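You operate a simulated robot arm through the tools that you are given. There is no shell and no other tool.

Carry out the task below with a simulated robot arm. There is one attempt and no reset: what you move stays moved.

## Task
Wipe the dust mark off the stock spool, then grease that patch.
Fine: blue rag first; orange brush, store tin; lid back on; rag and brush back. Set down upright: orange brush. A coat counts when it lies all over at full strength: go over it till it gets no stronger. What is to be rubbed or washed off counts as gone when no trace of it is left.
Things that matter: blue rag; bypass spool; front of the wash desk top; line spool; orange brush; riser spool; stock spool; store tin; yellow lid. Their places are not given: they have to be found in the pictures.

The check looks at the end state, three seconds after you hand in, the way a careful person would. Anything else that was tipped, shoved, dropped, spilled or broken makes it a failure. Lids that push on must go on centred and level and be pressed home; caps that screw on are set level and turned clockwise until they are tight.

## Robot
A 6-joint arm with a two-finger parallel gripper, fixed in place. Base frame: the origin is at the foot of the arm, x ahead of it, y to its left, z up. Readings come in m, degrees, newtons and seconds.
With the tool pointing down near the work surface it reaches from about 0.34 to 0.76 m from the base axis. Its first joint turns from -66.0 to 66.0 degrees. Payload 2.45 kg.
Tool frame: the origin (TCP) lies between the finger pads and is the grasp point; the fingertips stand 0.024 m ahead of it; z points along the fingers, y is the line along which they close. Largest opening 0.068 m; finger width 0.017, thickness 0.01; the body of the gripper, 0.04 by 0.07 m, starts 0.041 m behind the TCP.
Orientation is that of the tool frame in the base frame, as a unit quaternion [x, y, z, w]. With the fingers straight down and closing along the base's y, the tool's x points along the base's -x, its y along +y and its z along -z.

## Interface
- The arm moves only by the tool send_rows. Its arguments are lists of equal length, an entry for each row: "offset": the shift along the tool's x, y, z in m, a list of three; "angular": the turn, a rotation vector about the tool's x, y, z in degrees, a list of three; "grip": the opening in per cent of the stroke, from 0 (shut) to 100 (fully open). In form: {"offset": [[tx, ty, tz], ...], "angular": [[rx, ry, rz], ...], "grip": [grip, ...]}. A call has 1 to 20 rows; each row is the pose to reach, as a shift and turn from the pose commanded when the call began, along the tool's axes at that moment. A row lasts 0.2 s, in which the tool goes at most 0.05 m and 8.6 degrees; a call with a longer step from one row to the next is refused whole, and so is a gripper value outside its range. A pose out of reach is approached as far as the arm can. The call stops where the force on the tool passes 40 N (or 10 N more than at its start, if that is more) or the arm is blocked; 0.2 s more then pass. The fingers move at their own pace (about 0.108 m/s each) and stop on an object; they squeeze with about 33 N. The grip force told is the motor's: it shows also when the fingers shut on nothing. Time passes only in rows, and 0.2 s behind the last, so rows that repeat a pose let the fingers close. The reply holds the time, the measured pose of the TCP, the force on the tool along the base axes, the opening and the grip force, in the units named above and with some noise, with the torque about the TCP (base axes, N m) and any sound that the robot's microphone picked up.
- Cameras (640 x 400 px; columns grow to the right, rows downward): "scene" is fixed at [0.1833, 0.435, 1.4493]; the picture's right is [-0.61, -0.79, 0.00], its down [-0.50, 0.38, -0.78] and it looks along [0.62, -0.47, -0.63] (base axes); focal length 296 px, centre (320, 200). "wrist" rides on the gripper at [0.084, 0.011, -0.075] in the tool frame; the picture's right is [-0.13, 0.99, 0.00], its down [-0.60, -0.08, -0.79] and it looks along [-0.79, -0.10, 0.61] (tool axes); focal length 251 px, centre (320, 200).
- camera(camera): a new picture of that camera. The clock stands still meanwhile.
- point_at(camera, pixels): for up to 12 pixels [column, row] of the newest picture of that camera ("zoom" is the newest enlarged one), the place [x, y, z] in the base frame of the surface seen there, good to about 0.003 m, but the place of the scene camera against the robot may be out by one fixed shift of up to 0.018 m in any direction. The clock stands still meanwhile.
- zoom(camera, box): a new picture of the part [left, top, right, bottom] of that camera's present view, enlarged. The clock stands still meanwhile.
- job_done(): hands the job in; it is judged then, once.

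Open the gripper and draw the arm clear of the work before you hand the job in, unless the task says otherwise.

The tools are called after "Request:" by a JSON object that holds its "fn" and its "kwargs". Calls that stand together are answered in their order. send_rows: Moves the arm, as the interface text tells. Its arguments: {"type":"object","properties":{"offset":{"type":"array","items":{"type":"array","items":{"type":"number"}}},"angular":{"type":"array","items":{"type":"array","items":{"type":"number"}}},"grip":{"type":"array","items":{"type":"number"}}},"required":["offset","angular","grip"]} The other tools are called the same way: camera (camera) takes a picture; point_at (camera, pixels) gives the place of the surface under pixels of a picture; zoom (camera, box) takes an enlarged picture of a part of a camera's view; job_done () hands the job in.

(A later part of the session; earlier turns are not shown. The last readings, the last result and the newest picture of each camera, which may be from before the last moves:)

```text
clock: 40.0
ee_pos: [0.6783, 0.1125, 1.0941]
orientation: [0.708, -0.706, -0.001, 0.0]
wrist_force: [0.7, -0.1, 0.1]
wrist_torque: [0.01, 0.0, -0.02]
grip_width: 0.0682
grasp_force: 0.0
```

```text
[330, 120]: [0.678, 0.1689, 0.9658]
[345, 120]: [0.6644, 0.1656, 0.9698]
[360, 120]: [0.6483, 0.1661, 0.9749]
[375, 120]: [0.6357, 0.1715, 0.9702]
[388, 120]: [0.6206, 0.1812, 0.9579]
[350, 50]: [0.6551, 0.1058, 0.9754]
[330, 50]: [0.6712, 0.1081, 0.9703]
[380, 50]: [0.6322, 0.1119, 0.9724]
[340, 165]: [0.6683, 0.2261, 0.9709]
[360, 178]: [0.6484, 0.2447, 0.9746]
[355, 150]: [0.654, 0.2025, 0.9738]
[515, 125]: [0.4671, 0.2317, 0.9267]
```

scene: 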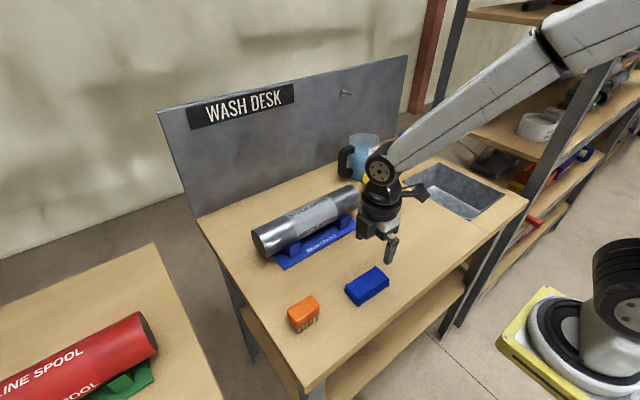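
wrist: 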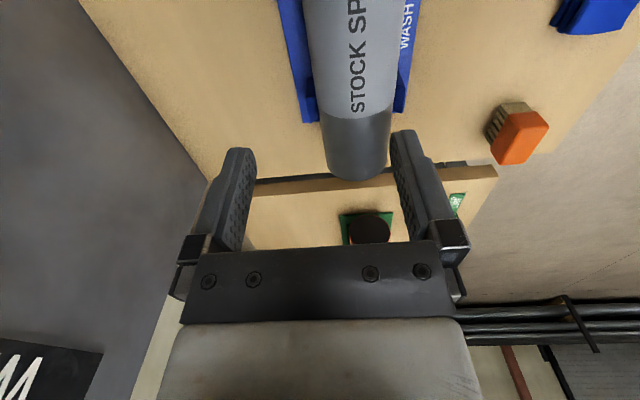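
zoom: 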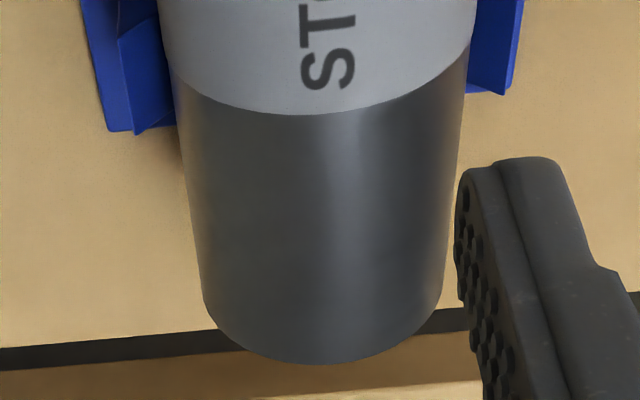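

The place of the mark is clean all round. Now the lid: I turn the hand back 90° and move to look at the tin from the front.

Request:
{"fn": "send_rows", "kwargs": {"offset": [[0.024, 0.016, -0.006], [0.048, 0.032, -0.006], [0.072, 0.048, -0.006], [0.096, 0.065, -0.006], [0.12, 0.081, -0.006], [0.144, 0.097, -0.006], [0.168, 0.113, -0.006], [0.191, 0.13, -0.006], [0.215, 0.146, -0.006], [0.239, 0.162, -0.006], [0.2625, 0.178, 0], [0.2625, 0.178, 0]], "angular": [[0, 0, 8.2], [0, 0, 16.4], [0, 0, 24.6], [0, 0, 32.8], [0, 0, 41], [0, 0, 49.2], [0, 0, 57.4], [0, 0, 65.6], [0, 0, 73.8], [0, 0, 82], [0, 0, 90.1], [0, 0, 90.1]], "grip": [100, 100, 100, 100, 100, 100, 100, 100, 100, 100, 100, 100]}}

Request:
{"fn": "camera", "kwargs": {"camera": "wrist"}}

```text
clock: 42.6
ee_pos: [0.5013, -0.1504, 1.0928]
orientation: [0.001, 1.0, 0.0, 0.001]
wrist_force: [-0.1, -0.7, 0.5]
wrist_torque: [0.02, -0.01, 0.0]
grip_width: 0.0679
grasp_force: 0.0
```

```text
taken
```

wrist: 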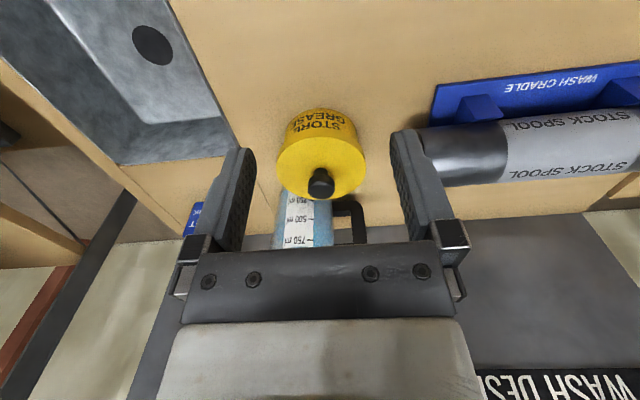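

The tin sits in the middle of the wrist view, knob at (321,184). I zoom and read its rim, knob and the beaker.

Request:
{"fn": "zoom", "kwargs": {"camera": "wrist", "box": [260, 90, 400, 255]}}

Request:
{"fn": "point_at", "kwargs": {"camera": "wrist", "pixels": [[321, 180], [321, 188], [312, 186], [330, 186], [281, 172], [364, 170], [320, 150], [320, 140], [300, 195], [343, 197], [320, 120], [349, 210]]}}

```text
2.42 times, centred on (330, 172) of wrist
```

zoom: 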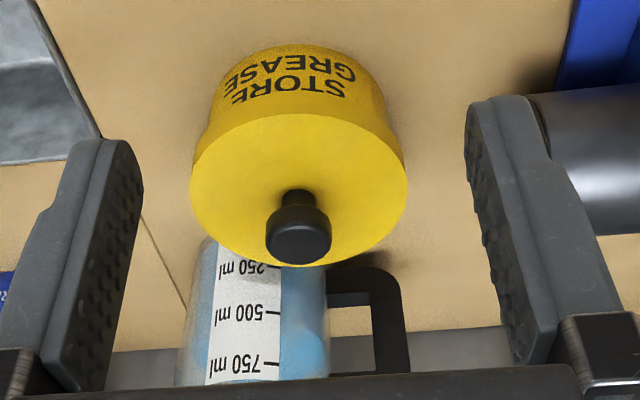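

```text
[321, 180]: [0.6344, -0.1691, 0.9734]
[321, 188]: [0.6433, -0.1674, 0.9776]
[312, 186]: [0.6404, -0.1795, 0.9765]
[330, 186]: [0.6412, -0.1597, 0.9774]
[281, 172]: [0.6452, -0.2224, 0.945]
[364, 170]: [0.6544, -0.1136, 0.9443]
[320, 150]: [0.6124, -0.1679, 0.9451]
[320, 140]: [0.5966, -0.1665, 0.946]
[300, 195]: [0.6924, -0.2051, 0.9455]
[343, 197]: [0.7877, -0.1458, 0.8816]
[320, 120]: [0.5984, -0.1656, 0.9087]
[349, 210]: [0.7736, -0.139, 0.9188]
```

I read the knob more finely from the zoomed picture.

Request:
{"fn": "point_at", "kwargs": {"camera": "zoom", "pixels": [[298, 245], [272, 245], [325, 245], [298, 260], [298, 232], [298, 215], [298, 197], [290, 196], [192, 185], [405, 180], [300, 116], [310, 262]]}}

Request:
{"fn": "zoom", "kwargs": {"camera": "scene", "box": [330, 120, 430, 215]}}

```text
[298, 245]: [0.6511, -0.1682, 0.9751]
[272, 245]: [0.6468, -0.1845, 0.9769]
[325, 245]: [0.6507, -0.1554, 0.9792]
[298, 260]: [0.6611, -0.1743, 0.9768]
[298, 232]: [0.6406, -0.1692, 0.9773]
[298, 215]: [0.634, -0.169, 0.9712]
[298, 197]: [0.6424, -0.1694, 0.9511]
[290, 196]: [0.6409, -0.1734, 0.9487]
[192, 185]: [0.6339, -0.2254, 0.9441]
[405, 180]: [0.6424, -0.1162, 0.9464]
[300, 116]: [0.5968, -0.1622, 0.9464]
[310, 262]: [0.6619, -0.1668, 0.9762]
```

```text
4.21 times, centred on (380, 168) of scene
```

zoom: 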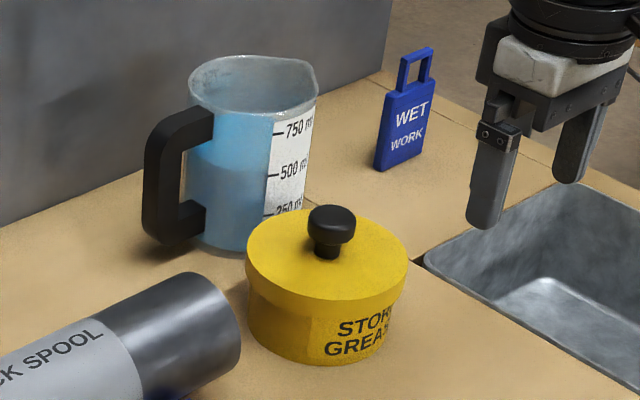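

The lid is a cap with skirt; knob head centre about (0.648,-0.169), top 0.977, head about 28 mm wide. I move above it and then check the alignment.

Request:
{"fn": "send_rows", "kwargs": {"offset": [[-0.037, -0.005, 0.01], [-0.074, -0.01, 0.02], [-0.11, -0.014, 0.035], [-0.1467, -0.0186, 0.055], [-0.1467, -0.0186, 0.063], [-0.1467, -0.0186, 0.063]], "angular": [[0, 0, 0], [0, 0, 0], [0, 0, 0], [0, 0, 0], [0, 0, 0], [0, 0, 0]], "grip": [100, 100, 100, 100, 100, 100]}}

Request:
{"fn": "camera", "kwargs": {"camera": "wrist"}}

Request:
{"fn": "zoom", "kwargs": {"camera": "scene", "box": [330, 120, 430, 215]}}

```text
clock: 44.0
ee_pos: [0.6495, -0.1698, 1.0319]
orientation: [0.0, 1.0, 0.0, 0.0]
wrist_force: [-0.2, -0.3, -0.2]
wrist_torque: [-0.02, 0.01, 0.0]
grip_width: 0.0681
grasp_force: 0.1
```

```text
taken
```

wrist: 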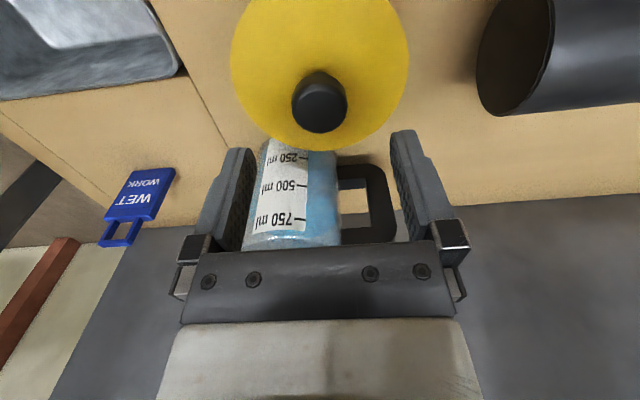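

```text
4.21 times, centred on (380, 168) of scene
```

zoom: 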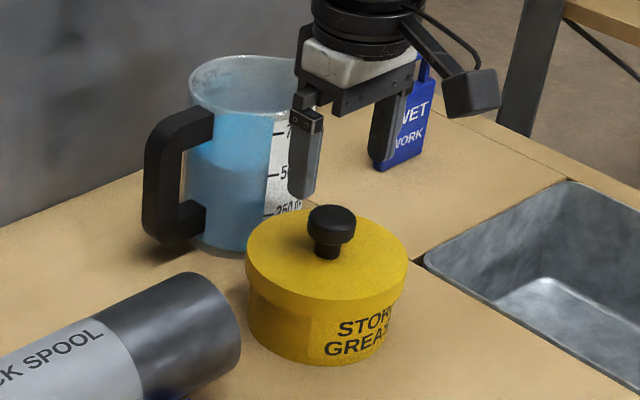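

The knob is at (320,107) in the wrist view, close to the grasp line. I refine its centre and the beaker's place with points from this nearer view.

Request:
{"fn": "point_at", "kwargs": {"camera": "wrist", "pixels": [[295, 108], [345, 108], [320, 86], [320, 130], [320, 108], [234, 60], [407, 55], [285, 140], [350, 142], [310, 245], [265, 160], [370, 180]]}}

```text
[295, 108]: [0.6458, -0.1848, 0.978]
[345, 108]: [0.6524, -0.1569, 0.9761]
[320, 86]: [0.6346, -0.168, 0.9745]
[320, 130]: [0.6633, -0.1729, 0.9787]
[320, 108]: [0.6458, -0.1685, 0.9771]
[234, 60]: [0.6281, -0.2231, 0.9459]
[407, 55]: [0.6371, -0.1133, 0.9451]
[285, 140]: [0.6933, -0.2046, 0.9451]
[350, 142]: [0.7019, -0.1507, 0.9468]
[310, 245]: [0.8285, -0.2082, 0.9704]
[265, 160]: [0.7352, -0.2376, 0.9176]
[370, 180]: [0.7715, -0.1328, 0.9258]
```

Knob centre (0.649,-0.170) and lid centre (0.648,-0.169) agree with the TCP. I descend until the fingertips are about 4 mm above the lid and close on the knob.

Request:
{"fn": "send_rows", "kwargs": {"offset": [[0, 0, 0.025], [0, 0, 0.045], [0, 0, 0.053], [0, 0, 0.0575], [0, 0, 0.0575], [0, 0, 0.0575], [0, 0, 0.0575], [0, 0, 0.0575]], "angular": [[0, 0, 0], [0, 0, 0], [0, 0, 0], [0, 0, 0], [0, 0, 0], [0, 0, 0], [0, 0, 0], [0, 0, 0]], "grip": [100, 100, 100, 100, 0, 0, 0, 0]}}

Request:
{"fn": "zoom", "kwargs": {"camera": "scene", "box": [330, 120, 430, 215]}}

```text
clock: 45.8
ee_pos: [0.6473, -0.1678, 0.973]
orientation: [0.0, 1.0, 0.0, 0.0]
wrist_force: [-0.4, 0.8, 0.9]
wrist_torque: [-0.02, -0.03, 0.0]
grip_width: 0.0328
grasp_force: 32.8
```

```text
4.21 times, centred on (380, 168) of scene
```

zoom: 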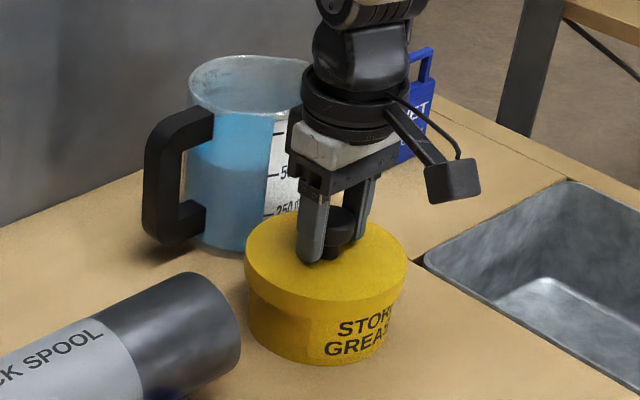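

The knob is held (width 0.033). I pull straight up in small steps.

Request:
{"fn": "send_rows", "kwargs": {"offset": [[0, 0, -0.003], [0, 0, -0.006], [0, 0, -0.01], [0, 0, -0.015], [0, 0, -0.015]], "angular": [[0, 0, 0], [0, 0, 0], [0, 0, 0], [0, 0, 0], [0, 0, 0]], "grip": [0, 0, 0, 0, 0]}}

Request:
{"fn": "zoom", "kwargs": {"camera": "scene", "box": [330, 120, 430, 215]}}

```text
clock: 47.0
ee_pos: [0.6483, -0.1692, 0.9887]
orientation: [-0.001, 1.0, 0.0, 0.0]
wrist_force: [0.0, 0.6, -0.2]
wrist_torque: [0.0, 0.0, 0.02]
grip_width: 0.0327
grasp_force: 33.1
```

```text
4.21 times, centred on (380, 168) of scene
```

zoom: 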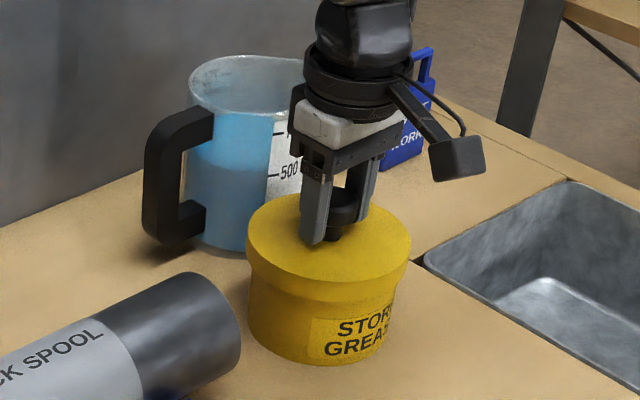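

The lid comes up while the tin stays. I lift it clear.

Request:
{"fn": "send_rows", "kwargs": {"offset": [[0, 0, -0.01], [0, 0, -0.025], [0, 0, -0.05], [0, 0, -0.07], [0, 0, -0.07]], "angular": [[0, 0, 0], [0, 0, 0], [0, 0, 0], [0, 0, 0], [0, 0, 0]], "grip": [0, 0, 0, 0, 0]}}

Request:
{"fn": "zoom", "kwargs": {"camera": "scene", "box": [330, 120, 430, 215]}}

Request:
{"fn": "camera", "kwargs": {"camera": "wrist"}}

```text
clock: 48.2
ee_pos: [0.6493, -0.1702, 1.0588]
orientation: [0.0, 1.0, 0.0, 0.0]
wrist_force: [-0.2, -0.3, -0.4]
wrist_torque: [0.02, -0.01, 0.01]
grip_width: 0.0329
grasp_force: 33.0
```

```text
4.21 times, centred on (380, 168) of scene
```

zoom: 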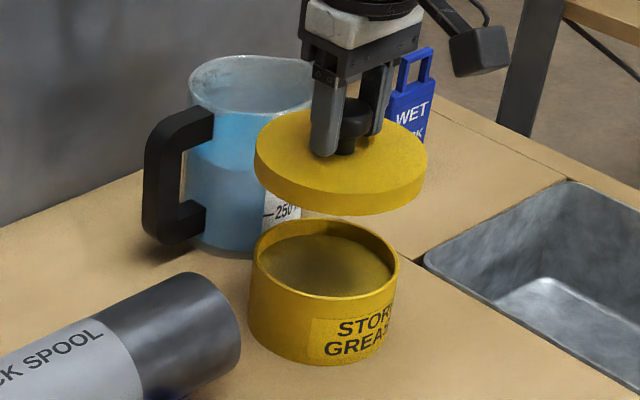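

```text
taken
```

wrist: 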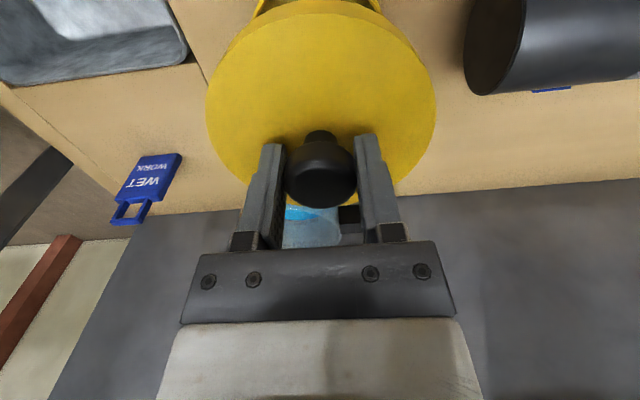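

The lid is off and level, the grease is visible. I carry the lid to a free spot in front at about (0.45,-0.09).

Request:
{"fn": "send_rows", "kwargs": {"offset": [[0.033, 0.013, 0], [0.067, 0.027, 0], [0.1, 0.04, 0], [0.133, 0.053, 0], [0.167, 0.067, 0.02], [0.199, 0.08, 0.05], [0.199, 0.08, 0.085], [0.199, 0.08, 0.115], [0.199, 0.08, 0.115]], "angular": [[0, 0, 0], [0, 0, 0], [0, 0, 0], [0, 0, 0], [0, 0, 0], [0, 0, 0], [0, 0, 0], [0, 0, 0], [0, 0, 0]], "grip": [0, 0, 0, 0, 0, 0, 0, 0, 0]}}

Request:
{"fn": "zoom", "kwargs": {"camera": "scene", "box": [330, 150, 490, 290]}}

```text
clock: 50.2
ee_pos: [0.4507, -0.0884, 0.9427]
orientation: [0.0, 1.0, 0.0, 0.0]
wrist_force: [-0.1, -0.2, -0.1]
wrist_torque: [0.0, 0.0, 0.03]
grip_width: 0.033
grasp_force: 32.9
```

```text
2.86 times, centred on (410, 220) of scene
```

zoom: 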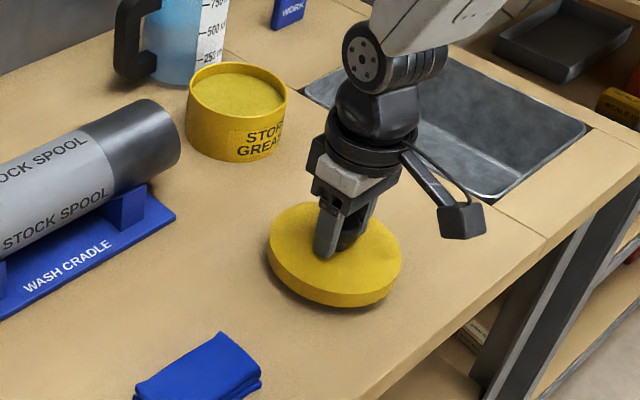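

The lid hangs about 1.5 cm over a free spot. I lower it in small steps until it touches.

Request:
{"fn": "send_rows", "kwargs": {"offset": [[0, 0, 0.006], [0, 0, 0.01], [0, 0, 0.013], [0, 0, 0.015], [0, 0, 0.015]], "angular": [[0, 0, 0], [0, 0, 0], [0, 0, 0], [0, 0, 0], [0, 0, 0]], "grip": [0, 0, 0, 0, 0]}}

```text
clock: 51.4
ee_pos: [0.4507, -0.0882, 0.9273]
orientation: [0.001, 1.0, 0.0, 0.0]
wrist_force: [-0.4, -0.6, -0.9]
wrist_torque: [0.0, 0.05, 0.01]
grip_width: 0.0328
grasp_force: 32.8
```

No contact yet at z 0.927; I go on 2 mm at a time.

Request:
{"fn": "send_rows", "kwargs": {"offset": [[0, 0, 0.001], [0, 0, 0.002], [0, 0, 0.003], [0, 0, 0.003]], "angular": [[0, 0, 0], [0, 0, 0], [0, 0, 0], [0, 0, 0]], "grip": [0, 0, 0, 0]}}

```text
clock: 52.4
ee_pos: [0.4494, -0.0886, 0.9262]
orientation: [0.001, 1.0, 0.0, 0.001]
wrist_force: [-6.1, -1.7, 27.8]
wrist_torque: [0.14, 0.35, 0.02]
grip_width: 0.0329
grasp_force: 32.8
```

The lid stands on the table (28 N); I ease off 2 mm, open the fingers and rise.

Request:
{"fn": "send_rows", "kwargs": {"offset": [[0, 0, -0.002], [0, 0, -0.002], [0, 0, -0.002], [0, 0, -0.002], [0, 0, -0.002], [0, 0, -0.03], [0, 0, -0.07], [0, 0, -0.11], [0, 0, -0.13], [0, 0, -0.13]], "angular": [[0, 0, 0], [0, 0, 0], [0, 0, 0], [0, 0, 0], [0, 0, 0], [0, 0, 0], [0, 0, 0], [0, 0, 0], [0, 0, 0], [0, 0, 0]], "grip": [0, 100, 100, 100, 100, 100, 100, 100, 100, 100]}}

Request:
{"fn": "camera", "kwargs": {"camera": "wrist"}}

Request:
{"fn": "camera", "kwargs": {"camera": "scene"}}

```text
clock: 54.6
ee_pos: [0.4497, -0.0878, 1.0557]
orientation: [0.0, 1.0, 0.0, 0.0]
wrist_force: [-0.2, 0.3, -0.2]
wrist_torque: [0.0, 0.02, 0.02]
grip_width: 0.0681
grasp_force: 0.1
```

```text
taken
```

wrist: 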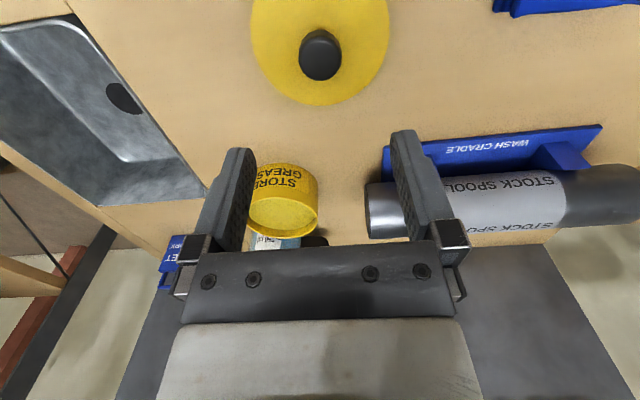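

```text
taken
```

scene: 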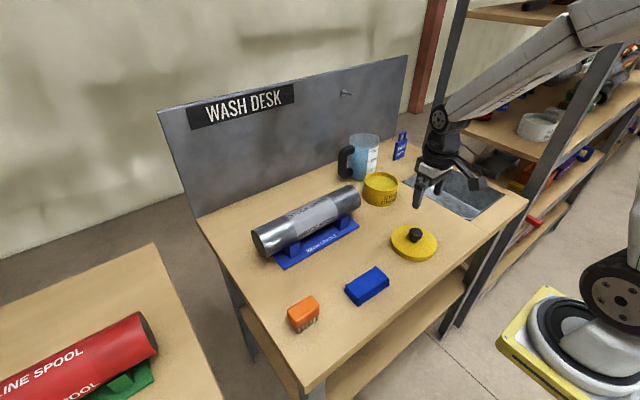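

The lid rests on the table with its knob up. I look into the open tin for rim and grease level.

Request:
{"fn": "zoom", "kwargs": {"camera": "wrist", "box": [230, 140, 340, 250]}}

Request:
{"fn": "point_at", "kwargs": {"camera": "zoom", "pixels": [[310, 230], [310, 270], [310, 300], [310, 205], [310, 320], [250, 260], [390, 250], [320, 340]]}}

Request:
{"fn": "zoom", "kwargs": {"camera": "scene", "box": [330, 140, 430, 215]}}

```text
3.64 times, centred on (285, 195) of wrist
```

zoom: 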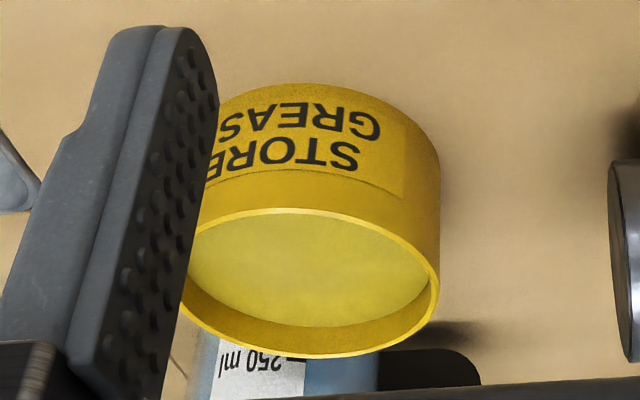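

```text
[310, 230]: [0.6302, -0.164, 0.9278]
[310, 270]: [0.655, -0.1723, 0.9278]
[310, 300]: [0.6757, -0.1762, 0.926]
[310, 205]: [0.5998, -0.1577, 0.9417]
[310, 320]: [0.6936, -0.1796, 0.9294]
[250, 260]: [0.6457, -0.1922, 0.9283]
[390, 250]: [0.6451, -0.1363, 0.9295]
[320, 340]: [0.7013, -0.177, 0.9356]
```

```text
5.33 times, centred on (380, 178) of scene
```

zoom: 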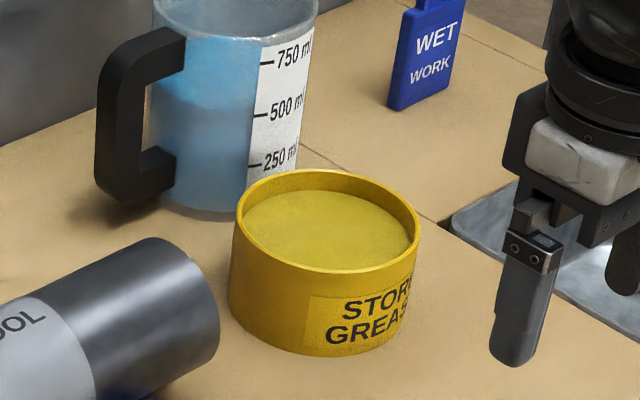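

Grease level z≈0.928, rim ≈0.9425. Now the brush: I turn the hand so the fingers close across its narrow side and move to where the wrist camera sees it.

Request:
{"fn": "send_rows", "kwargs": {"offset": [[0, 0.018, -0.005], [0, 0.036, -0.005], [0, 0.054, -0.005], [0, 0.072, -0.005], [0, 0.09, -0.005], [0, 0.108, -0.005], [0, 0.126, -0.005], [0, 0.144, -0.005], [0, 0.162, -0.005], [0, 0.18, -0.005], [0, 0.198, 0], [0, 0.198, 0]], "angular": [[0, 0, -8.2], [0, 0, -16.4], [0, 0, -24.6], [0, 0, -32.8], [0, 0, -41], [0, 0, -49.2], [0, 0, -57.4], [0, 0, -65.6], [0, 0, -73.8], [0, 0, -82], [0, 0, -90], [0, 0, -90]], "grip": [100, 100, 100, 100, 100, 100, 100, 100, 100, 100, 100, 100]}}

Request:
{"fn": "zoom", "kwargs": {"camera": "wrist", "box": [270, 120, 370, 220]}}

Request:
{"fn": "camera", "kwargs": {"camera": "wrist"}}

```text
clock: 57.2
ee_pos: [0.4509, 0.1071, 1.0564]
orientation: [0.709, -0.705, 0.0, 0.0]
wrist_force: [-0.2, 0.0, -0.9]
wrist_torque: [0.01, 0.0, 0.01]
grip_width: 0.0679
grasp_force: 0.1
```

```text
4.00 times, centred on (320, 170) of wrist
```

zoom: 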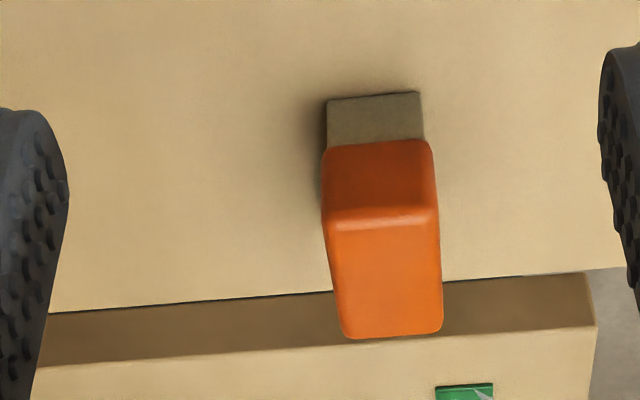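

```text
taken
```

wrist: 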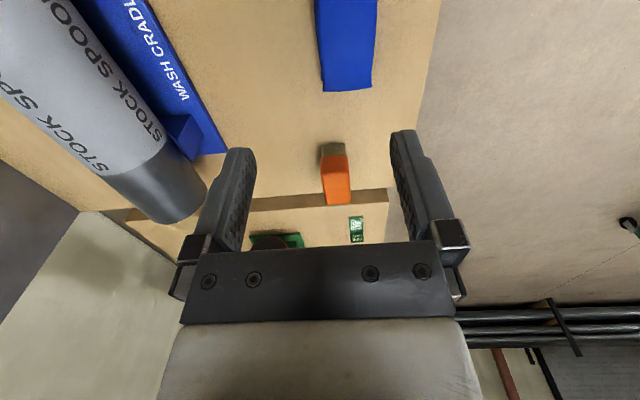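

The brush shows at (335,175). I read its faces from the zoomed picture.

Request:
{"fn": "point_at", "kwargs": {"camera": "zoom", "pixels": [[375, 120], [335, 125], [415, 120], [375, 175], [330, 175], [430, 175], [335, 225], [432, 222], [350, 330], [437, 325], [385, 270], [375, 205]]}}

```text
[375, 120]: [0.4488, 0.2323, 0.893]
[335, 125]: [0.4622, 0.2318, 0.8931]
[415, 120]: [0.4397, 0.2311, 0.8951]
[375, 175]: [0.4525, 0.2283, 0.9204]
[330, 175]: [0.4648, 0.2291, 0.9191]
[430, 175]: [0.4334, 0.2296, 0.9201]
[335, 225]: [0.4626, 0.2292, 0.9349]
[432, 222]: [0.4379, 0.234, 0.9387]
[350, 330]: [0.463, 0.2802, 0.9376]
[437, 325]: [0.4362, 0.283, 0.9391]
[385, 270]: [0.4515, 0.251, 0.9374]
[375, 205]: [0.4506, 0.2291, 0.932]
```

Brush centre (0.4495,0.2585), body sides x 0.4325–0.466, top 0.9375. I move over it and lower to z 0.936.

Request:
{"fn": "send_rows", "kwargs": {"offset": [[-0.038, 0.0014, 0.01], [-0.076, 0.0014, 0.02], [-0.114, 0.0014, 0.03], [-0.1514, 0.0014, 0.045], [-0.1514, 0.0014, 0.08], [-0.1514, 0.0014, 0.105], [-0.1514, 0.0014, 0.12], [-0.1514, 0.0014, 0.12]], "angular": [[0, 0, 0], [0, 0, 0], [0, 0, 0], [0, 0, 0], [0, 0, 0], [0, 0, 0], [0, 0, 0], [0, 0, 0]], "grip": [100, 100, 100, 100, 100, 100, 100, 100]}}

Request:
{"fn": "zoom", "kwargs": {"camera": "scene", "box": [240, 230, 400, 350]}}

Request:
{"fn": "camera", "kwargs": {"camera": "wrist"}}

```text
clock: 59.0
ee_pos: [0.4482, 0.2585, 0.934]
orientation: [0.707, -0.707, 0.0, 0.0]
wrist_force: [0.0, -0.4, 0.0]
wrist_torque: [0.01, 0.01, -0.01]
grip_width: 0.0678
grasp_force: 0.0
```

```text
3.33 times, centred on (320, 290) of scene
```

zoom: 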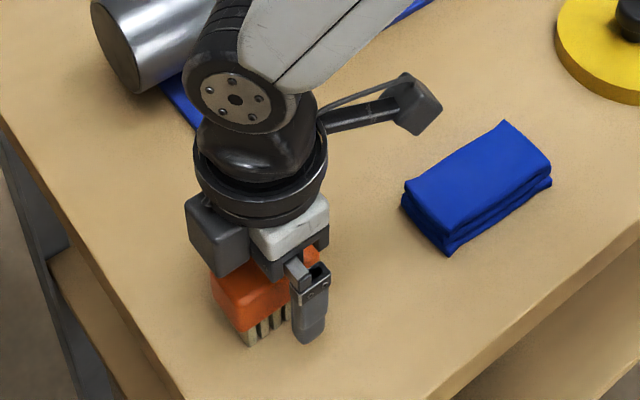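

```text
taken
```

wrist: 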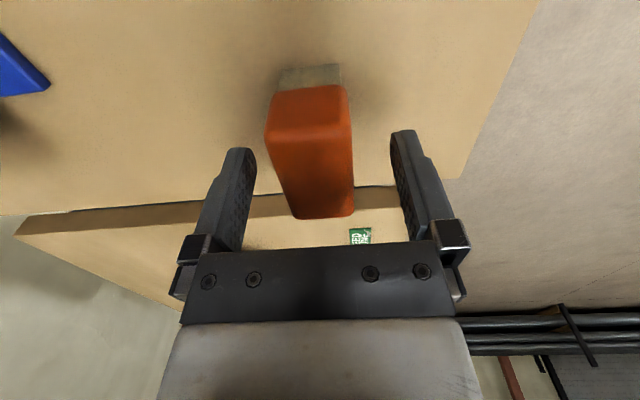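

The brush body stands between the fingers. I close on it.

Request:
{"fn": "send_rows", "kwargs": {"offset": [[0, 0, 0], [0, 0, 0], [0, 0, 0], [0, 0, 0]], "angular": [[0, 0, 0], [0, 0, 0], [0, 0, 0], [0, 0, 0]], "grip": [0, 0, 0, 0]}}

```text
clock: 60.0
ee_pos: [0.4479, 0.2608, 0.935]
orientation: [-0.707, 0.707, 0.0, 0.0]
wrist_force: [-0.5, -0.8, 0.6]
wrist_torque: [0.0, 0.06, -0.01]
grip_width: 0.0334
grasp_force: 33.2
```

The brush is held (width 0.0334). I lift it and carry it above the open tin at (0.648,-0.169).

Request:
{"fn": "send_rows", "kwargs": {"offset": [[0, 0, -0.02], [0, 0, -0.06], [0, 0, -0.1], [0, 0, -0.135], [0.0428, -0.02, -0.135], [0.0856, -0.04, -0.135], [0.1284, -0.06, -0.135], [0.1712, -0.08, -0.135], [0.214, -0.1, -0.135], [0.2568, -0.12, -0.135], [0.2996, -0.14, -0.135], [0.3424, -0.16, -0.135], [0.3852, -0.18, -0.135], [0.428, -0.2, -0.135], [0.428, -0.2, -0.135]], "angular": [[0, 0, 0], [0, 0, 0], [0, 0, 0], [0, 0, 0], [0, 0, 0], [0, 0, 0], [0, 0, 0], [0, 0, 0], [0, 0, 0], [0, 0, 0], [0, 0, 0], [0, 0, 0], [0, 0, 0], [0, 0, 0], [0, 0, 0]], "grip": [0, 0, 0, 0, 0, 0, 0, 0, 0, 0, 0, 0, 0, 0, 0]}}

Request:
{"fn": "zoom", "kwargs": {"camera": "scene", "box": [330, 120, 430, 215]}}

Request:
{"fn": "camera", "kwargs": {"camera": "wrist"}}

```text
clock: 63.2
ee_pos: [0.6478, -0.1653, 1.0702]
orientation: [0.708, -0.706, 0.0, -0.001]
wrist_force: [0.3, -0.1, -0.5]
wrist_torque: [0.01, -0.01, -0.01]
grip_width: 0.0338
grasp_force: 32.7
```

```text
4.21 times, centred on (380, 168) of scene
```

zoom: 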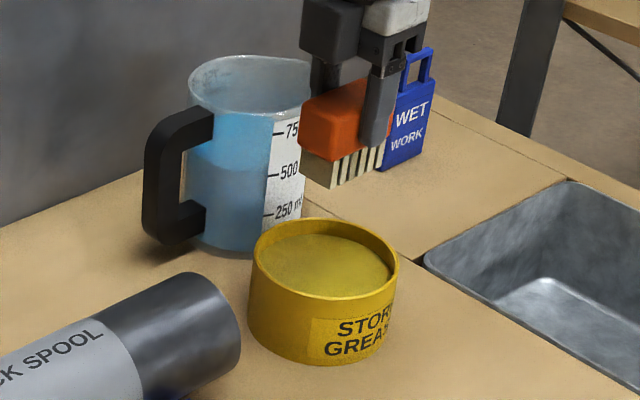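

```text
taken
```

wrist: 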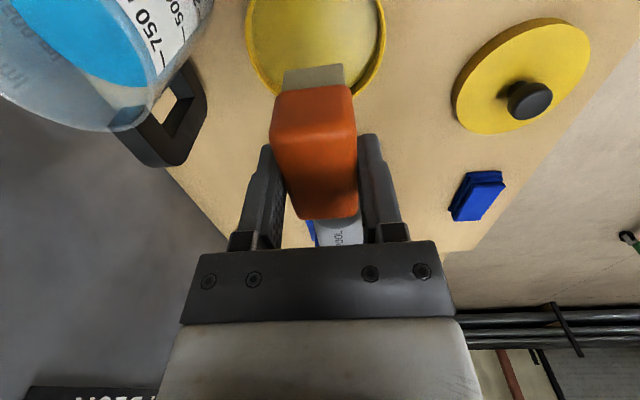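

The brush hangs over the grease. I lower it so the bristle tips dip about 8 mm below the grease level (TCP ≈0.974), watching the force.

Request:
{"fn": "send_rows", "kwargs": {"offset": [[0.003, 0, 0.03], [0.003, 0, 0.06], [0.003, 0, 0.08], [0.003, 0, 0.09], [0.003, 0, 0.096], [0.003, 0, 0.096]], "angular": [[0, 0, 0], [0, 0, 0], [0, 0, 0], [0, 0, 0], [0, 0, 0], [0, 0, 0]], "grip": [0, 0, 0, 0, 0, 0]}}

Request:
{"fn": "zoom", "kwargs": {"camera": "scene", "box": [330, 120, 430, 215]}}

```text
clock: 64.6
ee_pos: [0.6491, -0.1707, 0.9756]
orientation: [-0.707, 0.707, -0.005, 0.002]
wrist_force: [-3.8, 2.1, 30.9]
wrist_torque: [-0.02, 0.26, -0.04]
grip_width: 0.0335
grasp_force: 32.7
```

```text
4.21 times, centred on (380, 168) of scene
```

zoom: 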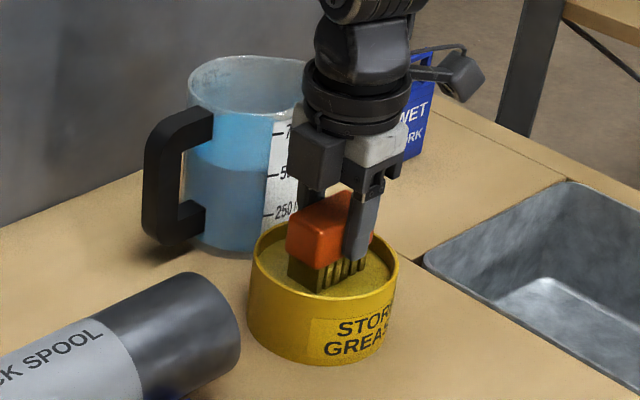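

The brush met the grease with 31 N, and the bristles have turned olive. I lift it out and look.

Request:
{"fn": "send_rows", "kwargs": {"offset": [[0, 0, -0.006], [0, 0, -0.02], [0, 0, -0.05], [0, 0, -0.09], [0, 0, -0.1], [0, 0, -0.1]], "angular": [[0, 0, 0], [0, 0, 0], [0, 0, 0], [0, 0, 0], [0, 0, 0], [0, 0, 0]], "grip": [0, 0, 0, 0, 0, 0]}}

Request:
{"fn": "zoom", "kwargs": {"camera": "scene", "box": [330, 120, 430, 215]}}

Request:
{"fn": "camera", "kwargs": {"camera": "wrist"}}

```text
clock: 66.0
ee_pos: [0.6493, -0.1695, 1.0735]
orientation: [0.707, -0.707, 0.0, -0.001]
wrist_force: [0.5, 0.2, -0.5]
wrist_torque: [0.0, -0.03, 0.01]
grip_width: 0.0334
grasp_force: 33.1
```

```text
4.21 times, centred on (380, 168) of scene
```

zoom: 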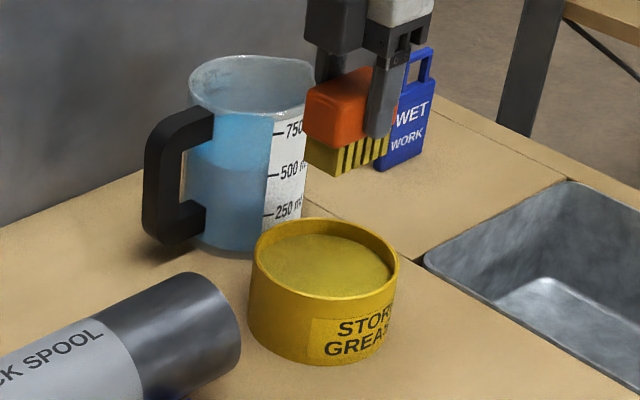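

```text
taken
```

wrist: 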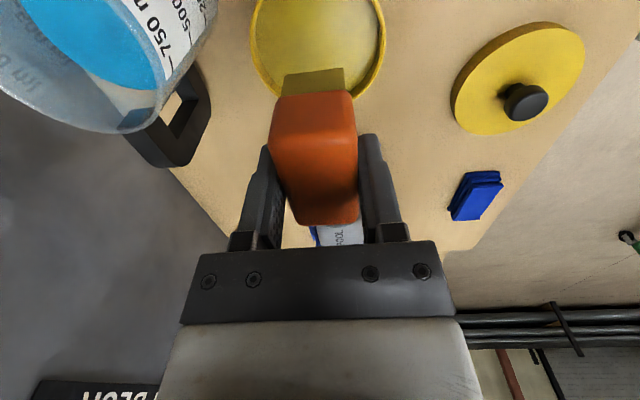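

The bristles are loaded and nothing dripped. I carry the brush above the cleaned patch, tilting 12° back.

Request:
{"fn": "send_rows", "kwargs": {"offset": [[-0.042, -0.003, -0.01], [-0.084, -0.006, -0.015], [-0.126, -0.009, -0.015], [-0.168, -0.012, -0.015], [-0.21, -0.015, -0.015], [-0.252, -0.018, -0.01], [-0.294, -0.021, 0], [-0.336, -0.025, 0.01], [-0.3755, -0.029, 0.016], [-0.3755, -0.029, 0.016]], "angular": [[0, 0, 0], [0, 0, 0], [0, 0, 0], [0, 0, 0], [0, 0, 0], [-3, 0, 0], [-6, 0, 0], [-9, 0, 0], [-12, 0, 0], [-12, 0, 0]], "grip": [0, 0, 0, 0, 0, 0, 0, 0, 0, 0]}}

Request:
{"fn": "zoom", "kwargs": {"camera": "scene", "box": [220, 140, 380, 270]}}

```text
clock: 68.2
ee_pos: [0.6782, 0.2052, 1.0573]
orientation: [0.703, -0.703, -0.075, 0.075]
wrist_force: [-0.4, 0.1, -0.6]
wrist_torque: [-0.01, 0.0, 0.04]
grip_width: 0.0334
grasp_force: 33.1
```

```text
3.08 times, centred on (300, 205) of scene
```

zoom: 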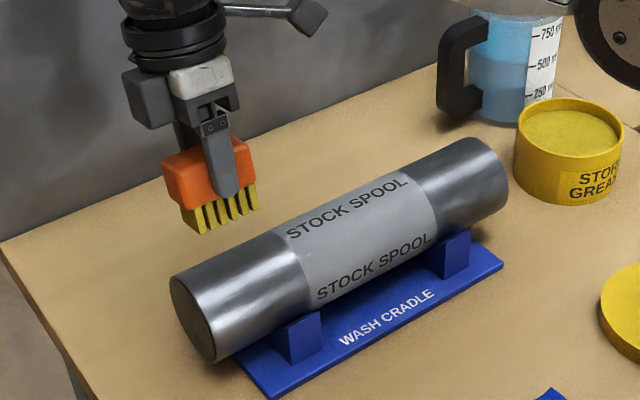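

Well centred over the patch. I lower along the tool axis to just short of contact.

Request:
{"fn": "send_rows", "kwargs": {"offset": [[0, 0, 0.012], [0, 0, 0.022], [0, 0, 0.027], [0, 0, 0.029], [0, 0, 0.029]], "angular": [[0, 0, 0], [0, 0, 0], [0, 0, 0], [0, 0, 0], [0, 0, 0]], "grip": [0, 0, 0, 0, 0]}}

```text
clock: 69.4
ee_pos: [0.6717, 0.2068, 1.0301]
orientation: [0.704, -0.703, -0.074, 0.074]
wrist_force: [0.2, 0.2, -0.8]
wrist_torque: [0.01, 0.0, 0.01]
grip_width: 0.0333
grasp_force: 32.8
```

No contact yet at z 1.030; I step on 2–4 mm.

Request:
{"fn": "send_rows", "kwargs": {"offset": [[0, 0, 0.0015], [0, 0, 0.003], [0, 0, 0.004], [0, 0, 0.004]], "angular": [[0, 0, 0], [0, 0, 0], [0, 0, 0], [0, 0, 0]], "grip": [0, 0, 0, 0]}}

```text
clock: 70.4
ee_pos: [0.6697, 0.2063, 1.0253]
orientation: [-0.703, 0.704, 0.074, -0.074]
wrist_force: [-0.2, 0.3, -1.9]
wrist_torque: [0.03, 0.02, 0.0]
grip_width: 0.0336
grasp_force: 33.0
```

Still free; 3 mm more in fine steps.

Request:
{"fn": "send_rows", "kwargs": {"offset": [[0, 0, 0.0015], [0, 0, 0.003], [0, 0, 0.003]], "angular": [[0, 0, 0], [0, 0, 0], [0, 0, 0]], "grip": [0, 0, 0]}}

Request:
{"fn": "zoom", "kwargs": {"camera": "scene", "box": [220, 140, 380, 270]}}

```text
clock: 71.2
ee_pos: [0.6708, 0.2053, 1.023]
orientation: [-0.703, 0.703, 0.073, -0.073]
wrist_force: [0.3, -0.4, 3.3]
wrist_torque: [-0.12, 0.02, 0.0]
grip_width: 0.0337
grasp_force: 32.5
```

```text
3.08 times, centred on (300, 205) of scene
```

zoom: 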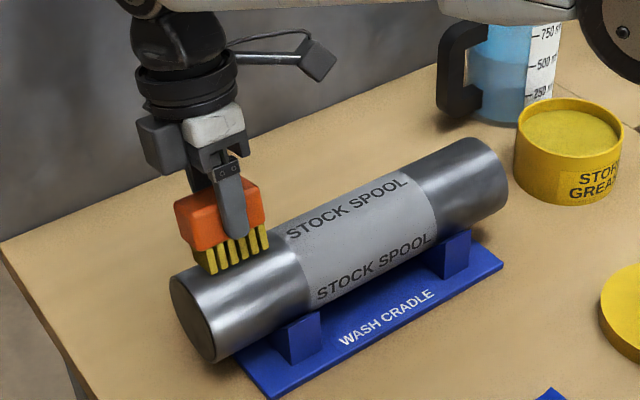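

Light contact (3.3 N). I press 1.5 mm more and brush along the patch (±12 mm), then look.

Request:
{"fn": "send_rows", "kwargs": {"offset": [[0, 0, 0.0015], [0.012, 0, 0.0015], [0, 0, 0.0015], [-0.012, 0, 0.0015], [0, 0, 0.0015], [0.012, 0, 0.0015], [0, 0, 0.0015], [-0.012, 0, 0.0015], [0, 0, 0.0015], [0.012, 0, 0.0015], [0, 0, 0.0015], [-0.012, 0, 0.0015], [0, 0, 0.0015], [0, 0, 0.0015]], "angular": [[0, 0, 0], [0, 0, 0], [0, 0, 0], [0, 0, 0], [0, 0, 0], [0, 0, 0], [0, 0, 0], [0, 0, 0], [0, 0, 0], [0, 0, 0], [0, 0, 0], [0, 0, 0], [0, 0, 0], [0, 0, 0]], "grip": [0, 0, 0, 0, 0, 0, 0, 0, 0, 0, 0, 0, 0, 0]}}

Request:
{"fn": "zoom", "kwargs": {"camera": "scene", "box": [220, 140, 380, 270]}}

```text
clock: 74.2
ee_pos: [0.669, 0.2076, 1.0231]
orientation: [0.704, -0.702, -0.074, 0.072]
wrist_force: [3.1, 8.1, 19.6]
wrist_torque: [-0.12, 0.1, -0.02]
grip_width: 0.0334
grasp_force: 33.3
```

```text
3.08 times, centred on (300, 205) of scene
```

zoom: 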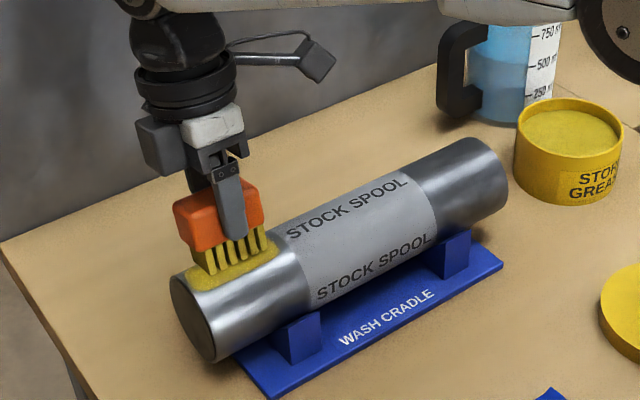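

A yellow coat appears on the patch. I lift off to see how it lies.

Request:
{"fn": "send_rows", "kwargs": {"offset": [[0, 0, -0.01], [0, 0, -0.03], [0, 0.01, -0.06], [0, 0.01, -0.06]], "angular": [[0, 0, 0], [0, 0, 0], [0, 0, 0], [0, 0, 0]], "grip": [0, 0, 0, 0]}}

Request:
{"fn": "zoom", "kwargs": {"camera": "scene", "box": [240, 190, 320, 260]}}

Request:
{"fn": "zoom", "kwargs": {"camera": "scene", "box": [220, 140, 380, 270]}}

```text
clock: 75.2
ee_pos: [0.672, 0.2039, 1.083]
orientation: [0.704, -0.703, -0.075, 0.074]
wrist_force: [-0.2, -0.6, -0.1]
wrist_torque: [0.04, -0.01, -0.02]
grip_width: 0.0335
grasp_force: 33.4
```

```text
5.71 times, centred on (280, 225) of scene
```

zoom: 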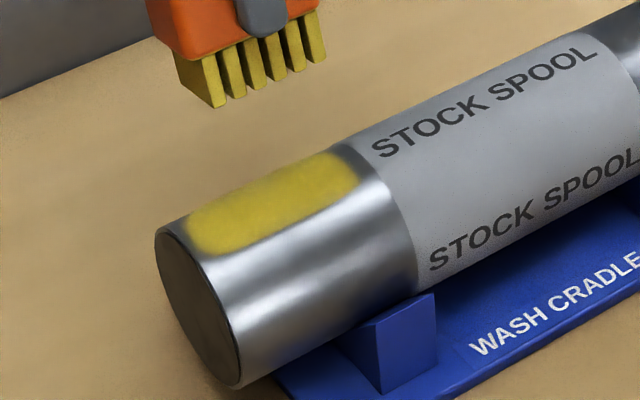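

```text
3.08 times, centred on (300, 205) of scene
```

zoom: 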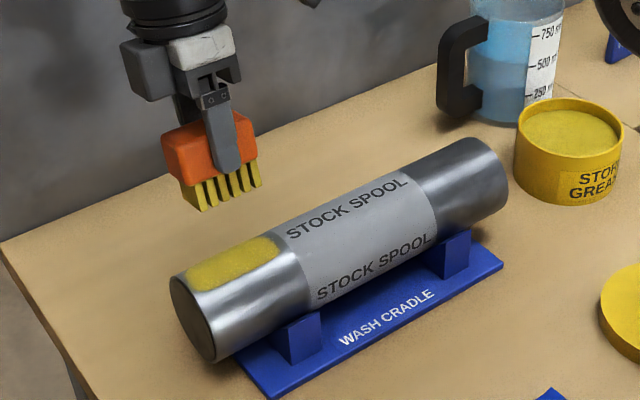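

The coat lies over most of the old mark, thinner toward its edges. I go over it again further back at 18° tilt.

Request:
{"fn": "send_rows", "kwargs": {"offset": [[-0.001, -0.01, 0.015], [-0.001, -0.0227, 0.03], [-0.001, -0.0227, 0.0442], [-0.001, -0.0227, 0.0442]], "angular": [[-3, 0, 0], [-6, 0, 0], [-6, 0, 0], [-6, 0, 0]], "grip": [0, 0, 0, 0]}}

```text
clock: 76.2
ee_pos: [0.684, 0.2052, 1.0331]
orientation: [-0.698, 0.699, 0.111, -0.11]
wrist_force: [0.1, 0.0, -0.7]
wrist_torque: [0.0, 0.0, 0.01]
grip_width: 0.0334
grasp_force: 33.4
out of reach, approached as far as the arm can: row 2
```

Reached: about 13 mm above contact at 18°. I press down and brush along again.

Request:
{"fn": "send_rows", "kwargs": {"offset": [[0, 0, 0.006], [0, 0, 0.011], [0, 0, 0.0125], [0, 0, 0.014], [0, 0, 0.014]], "angular": [[0, 0, 0], [0, 0, 0], [0, 0, 0], [0, 0, 0], [0, 0, 0]], "grip": [0, 0, 0, 0, 0]}}

```text
clock: 77.4
ee_pos: [0.6817, 0.2056, 1.02]
orientation: [0.699, -0.697, -0.112, 0.111]
wrist_force: [0.8, 0.1, -0.5]
wrist_torque: [0.0, -0.01, 0.01]
grip_width: 0.0335
grasp_force: 32.7
```

Not quite touching; I step on in 1 mm steps while starting to stroke.

Request:
{"fn": "send_rows", "kwargs": {"offset": [[0, 0, 0.0015], [0, 0, 0.003], [0, 0, 0.003], [0, 0, 0.003]], "angular": [[0, 0, 0], [0, 0, 0], [0, 0, 0], [0, 0, 0]], "grip": [0, 0, 0, 0]}}

```text
clock: 78.4
ee_pos: [0.6807, 0.2073, 1.0185]
orientation: [-0.698, 0.699, 0.111, -0.109]
wrist_force: [2.5, 0.0, 9.1]
wrist_torque: [-0.19, 0.12, 0.03]
grip_width: 0.0332
grasp_force: 33.3
```

Contact at about 9 N. I stroke along the patch ±13 mm several times, then rise.

Request:
{"fn": "send_rows", "kwargs": {"offset": [[0.006, 0, 0], [0.013, 0, 0], [0, 0, 0], [-0.013, 0, 0], [0, 0, 0], [0.013, 0, 0], [0, 0, 0], [-0.013, 0, 0], [0, 0, 0], [0.013, 0, 0], [0, 0, 0], [-0.013, 0, 0], [0, 0, 0], [0, 0, -0.01], [0, 0.005, -0.04], [0, 0.005, -0.04]], "angular": [[0, 0, 0], [0, 0, 0], [0, 0, 0], [0, 0, 0], [0, 0, 0], [0, 0, 0], [0, 0, 0], [0, 0, 0], [0, 0, 0], [0, 0, 0], [0, 0, 0], [0, 0, 0], [0, 0, 0], [0, 0, 0], [0, 0, 0], [0, 0, 0]], "grip": [0, 0, 0, 0, 0, 0, 0, 0, 0, 0, 0, 0, 0, 0, 0, 0]}}

Request:
{"fn": "zoom", "kwargs": {"camera": "scene", "box": [240, 190, 320, 260]}}

```text
clock: 81.8
ee_pos: [0.6833, 0.2031, 1.0566]
orientation: [-0.698, 0.699, 0.11, -0.111]
wrist_force: [-0.6, 0.3, -1.0]
wrist_torque: [0.0, 0.0, 0.03]
grip_width: 0.0334
grasp_force: 33.8
out of reach, approached as far as the arm can: row 10, 15, 16
```

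```text
5.71 times, centred on (280, 225) of scene
```

zoom: 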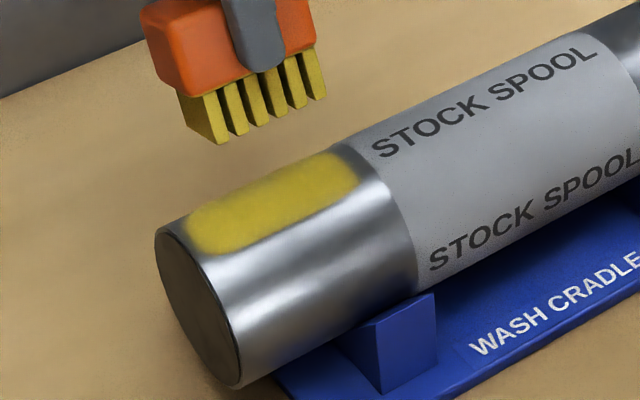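

The coat is stronger. Now I brush over the top/front side with the tool upright.

Request:
{"fn": "send_rows", "kwargs": {"offset": [[0, 0.008, 0.002], [-0.001, 0.016, 0.008], [-0.002, 0.0224, 0.018], [-0.002, 0.0224, 0.0279], [-0.002, 0.0224, 0.0279]], "angular": [[6, 0, 0], [12, 0, 0], [18, 0, 0], [18, 0, 0], [18, 0, 0]], "grip": [0, 0, 0, 0, 0]}}

```text
clock: 83.0
ee_pos: [0.6525, 0.2054, 1.0377]
orientation: [0.707, -0.707, 0.0, 0.0]
wrist_force: [0.3, -0.9, -0.8]
wrist_torque: [0.02, -0.01, 0.02]
grip_width: 0.0336
grasp_force: 32.9
```

Upright, about 12 mm above the top. I lower in steps to light contact.

Request:
{"fn": "send_rows", "kwargs": {"offset": [[0, 0, 0.006], [0, 0, 0.01], [0, 0, 0.012], [0, 0, 0.014], [0, 0, 0.014]], "angular": [[0, 0, 0], [0, 0, 0], [0, 0, 0], [0, 0, 0], [0, 0, 0]], "grip": [0, 0, 0, 0, 0]}}

```text
clock: 84.2
ee_pos: [0.6516, 0.2052, 1.0234]
orientation: [-0.707, 0.707, 0.001, 0.0]
wrist_force: [-2.7, -1.3, 5.2]
wrist_torque: [-0.17, 0.07, 0.0]
grip_width: 0.0336
grasp_force: 32.8
```

Contact at 5 N. I brush along here and then at -6° tilt, and lift to look.

Request:
{"fn": "send_rows", "kwargs": {"offset": [[0.006, 0, 0.001], [0.013, 0, 0.001], [0, 0, 0.001], [-0.013, 0, 0.001], [0, 0, 0.001], [0.013, 0, 0.001], [0, 0, 0.001], [-0.013, 0, 0.001], [0, 0.008, 0.001], [0.013, 0.008, 0.001], [0, 0.008, 0.001], [-0.013, 0.008, 0.001], [0, 0.008, 0.001], [0.013, 0.008, 0.001], [0, 0.008, 0.001], [-0.013, 0.008, 0.001], [0, 0.008, 0], [0, 0.008, -0.02], [0, 0.008, -0.05], [0, 0.008, -0.05]], "angular": [[0, 0, 0], [0, 0, 0], [0, 0, 0], [0, 0, 0], [0, 0, 0], [0, 0, 0], [0, 0, 0], [0, 0, 0], [6, 0, 0], [6, 0, 0], [6, 0, 0], [6, 0, 0], [6, 0, 0], [6, 0, 0], [6, 0, 0], [6, 0, 0], [6, 0, 0], [6, 0, 0], [6, 0, 0], [6, 0, 0]], "grip": [0, 0, 0, 0, 0, 0, 0, 0, 0, 0, 0, 0, 0, 0, 0, 0, 0, 0, 0, 0]}}

Request:
{"fn": "zoom", "kwargs": {"camera": "scene", "box": [240, 190, 320, 260]}}

```text
clock: 88.4
ee_pos: [0.6458, 0.2068, 1.0734]
orientation: [-0.706, 0.706, -0.036, 0.037]
wrist_force: [-0.7, -0.3, -0.4]
wrist_torque: [0.02, -0.02, 0.02]
grip_width: 0.0337
grasp_force: 32.7
```

```text
5.71 times, centred on (280, 225) of scene
```

zoom: 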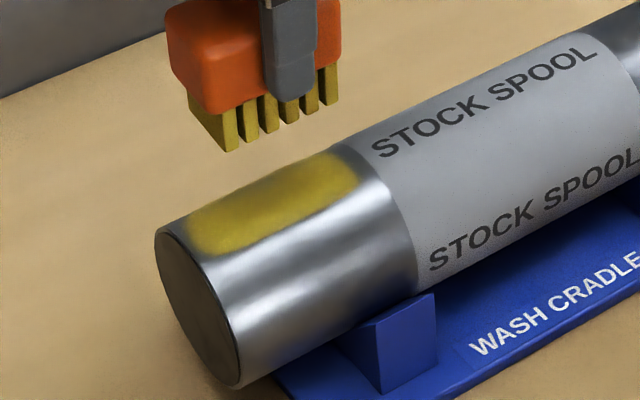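

The coat got thinner on the near side because the brush ran low, so I must reload. I carry the brush back above the tin.

Request:
{"fn": "send_rows", "kwargs": {"offset": [[0.04, 0, -0.005], [0.084, 0, -0.01], [0.126, -0.001, -0.01], [0.168, -0.001, -0.01], [0.21, -0.001, -0.01], [0.252, -0.001, -0.01], [0.294, -0.002, -0.01], [0.336, -0.002, -0.005], [0.3758, -0.0022, 0], [0.3758, -0.0022, 0]], "angular": [[-2, 0, 0], [-4, 0, 0], [-6, 0, 0], [-6, 0, 0], [-6, 0, 0], [-6, 0, 0], [-6, 0, 0], [-6, 0, 0], [-6, 0, 0], [-6, 0, 0]], "grip": [0, 0, 0, 0, 0, 0, 0, 0, 0, 0]}}

Request:
{"fn": "zoom", "kwargs": {"camera": "scene", "box": [330, 120, 430, 215]}}

Request:
{"fn": "zoom", "kwargs": {"camera": "scene", "box": [240, 190, 320, 260]}}

```text
clock: 90.6
ee_pos: [0.6476, -0.1719, 1.0746]
orientation: [0.708, -0.706, 0.0, 0.001]
wrist_force: [-0.2, 0.4, -0.9]
wrist_torque: [-0.02, 0.03, -0.02]
grip_width: 0.0333
grasp_force: 32.9
```

```text
4.21 times, centred on (380, 168) of scene
```

zoom: 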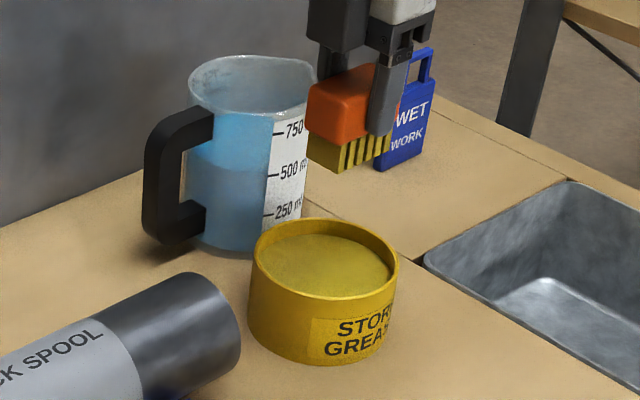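

```text
5.71 times, centred on (280, 225) of scene
```

zoom: 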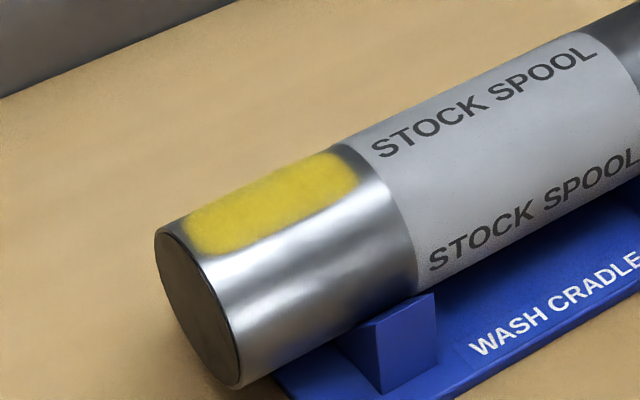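

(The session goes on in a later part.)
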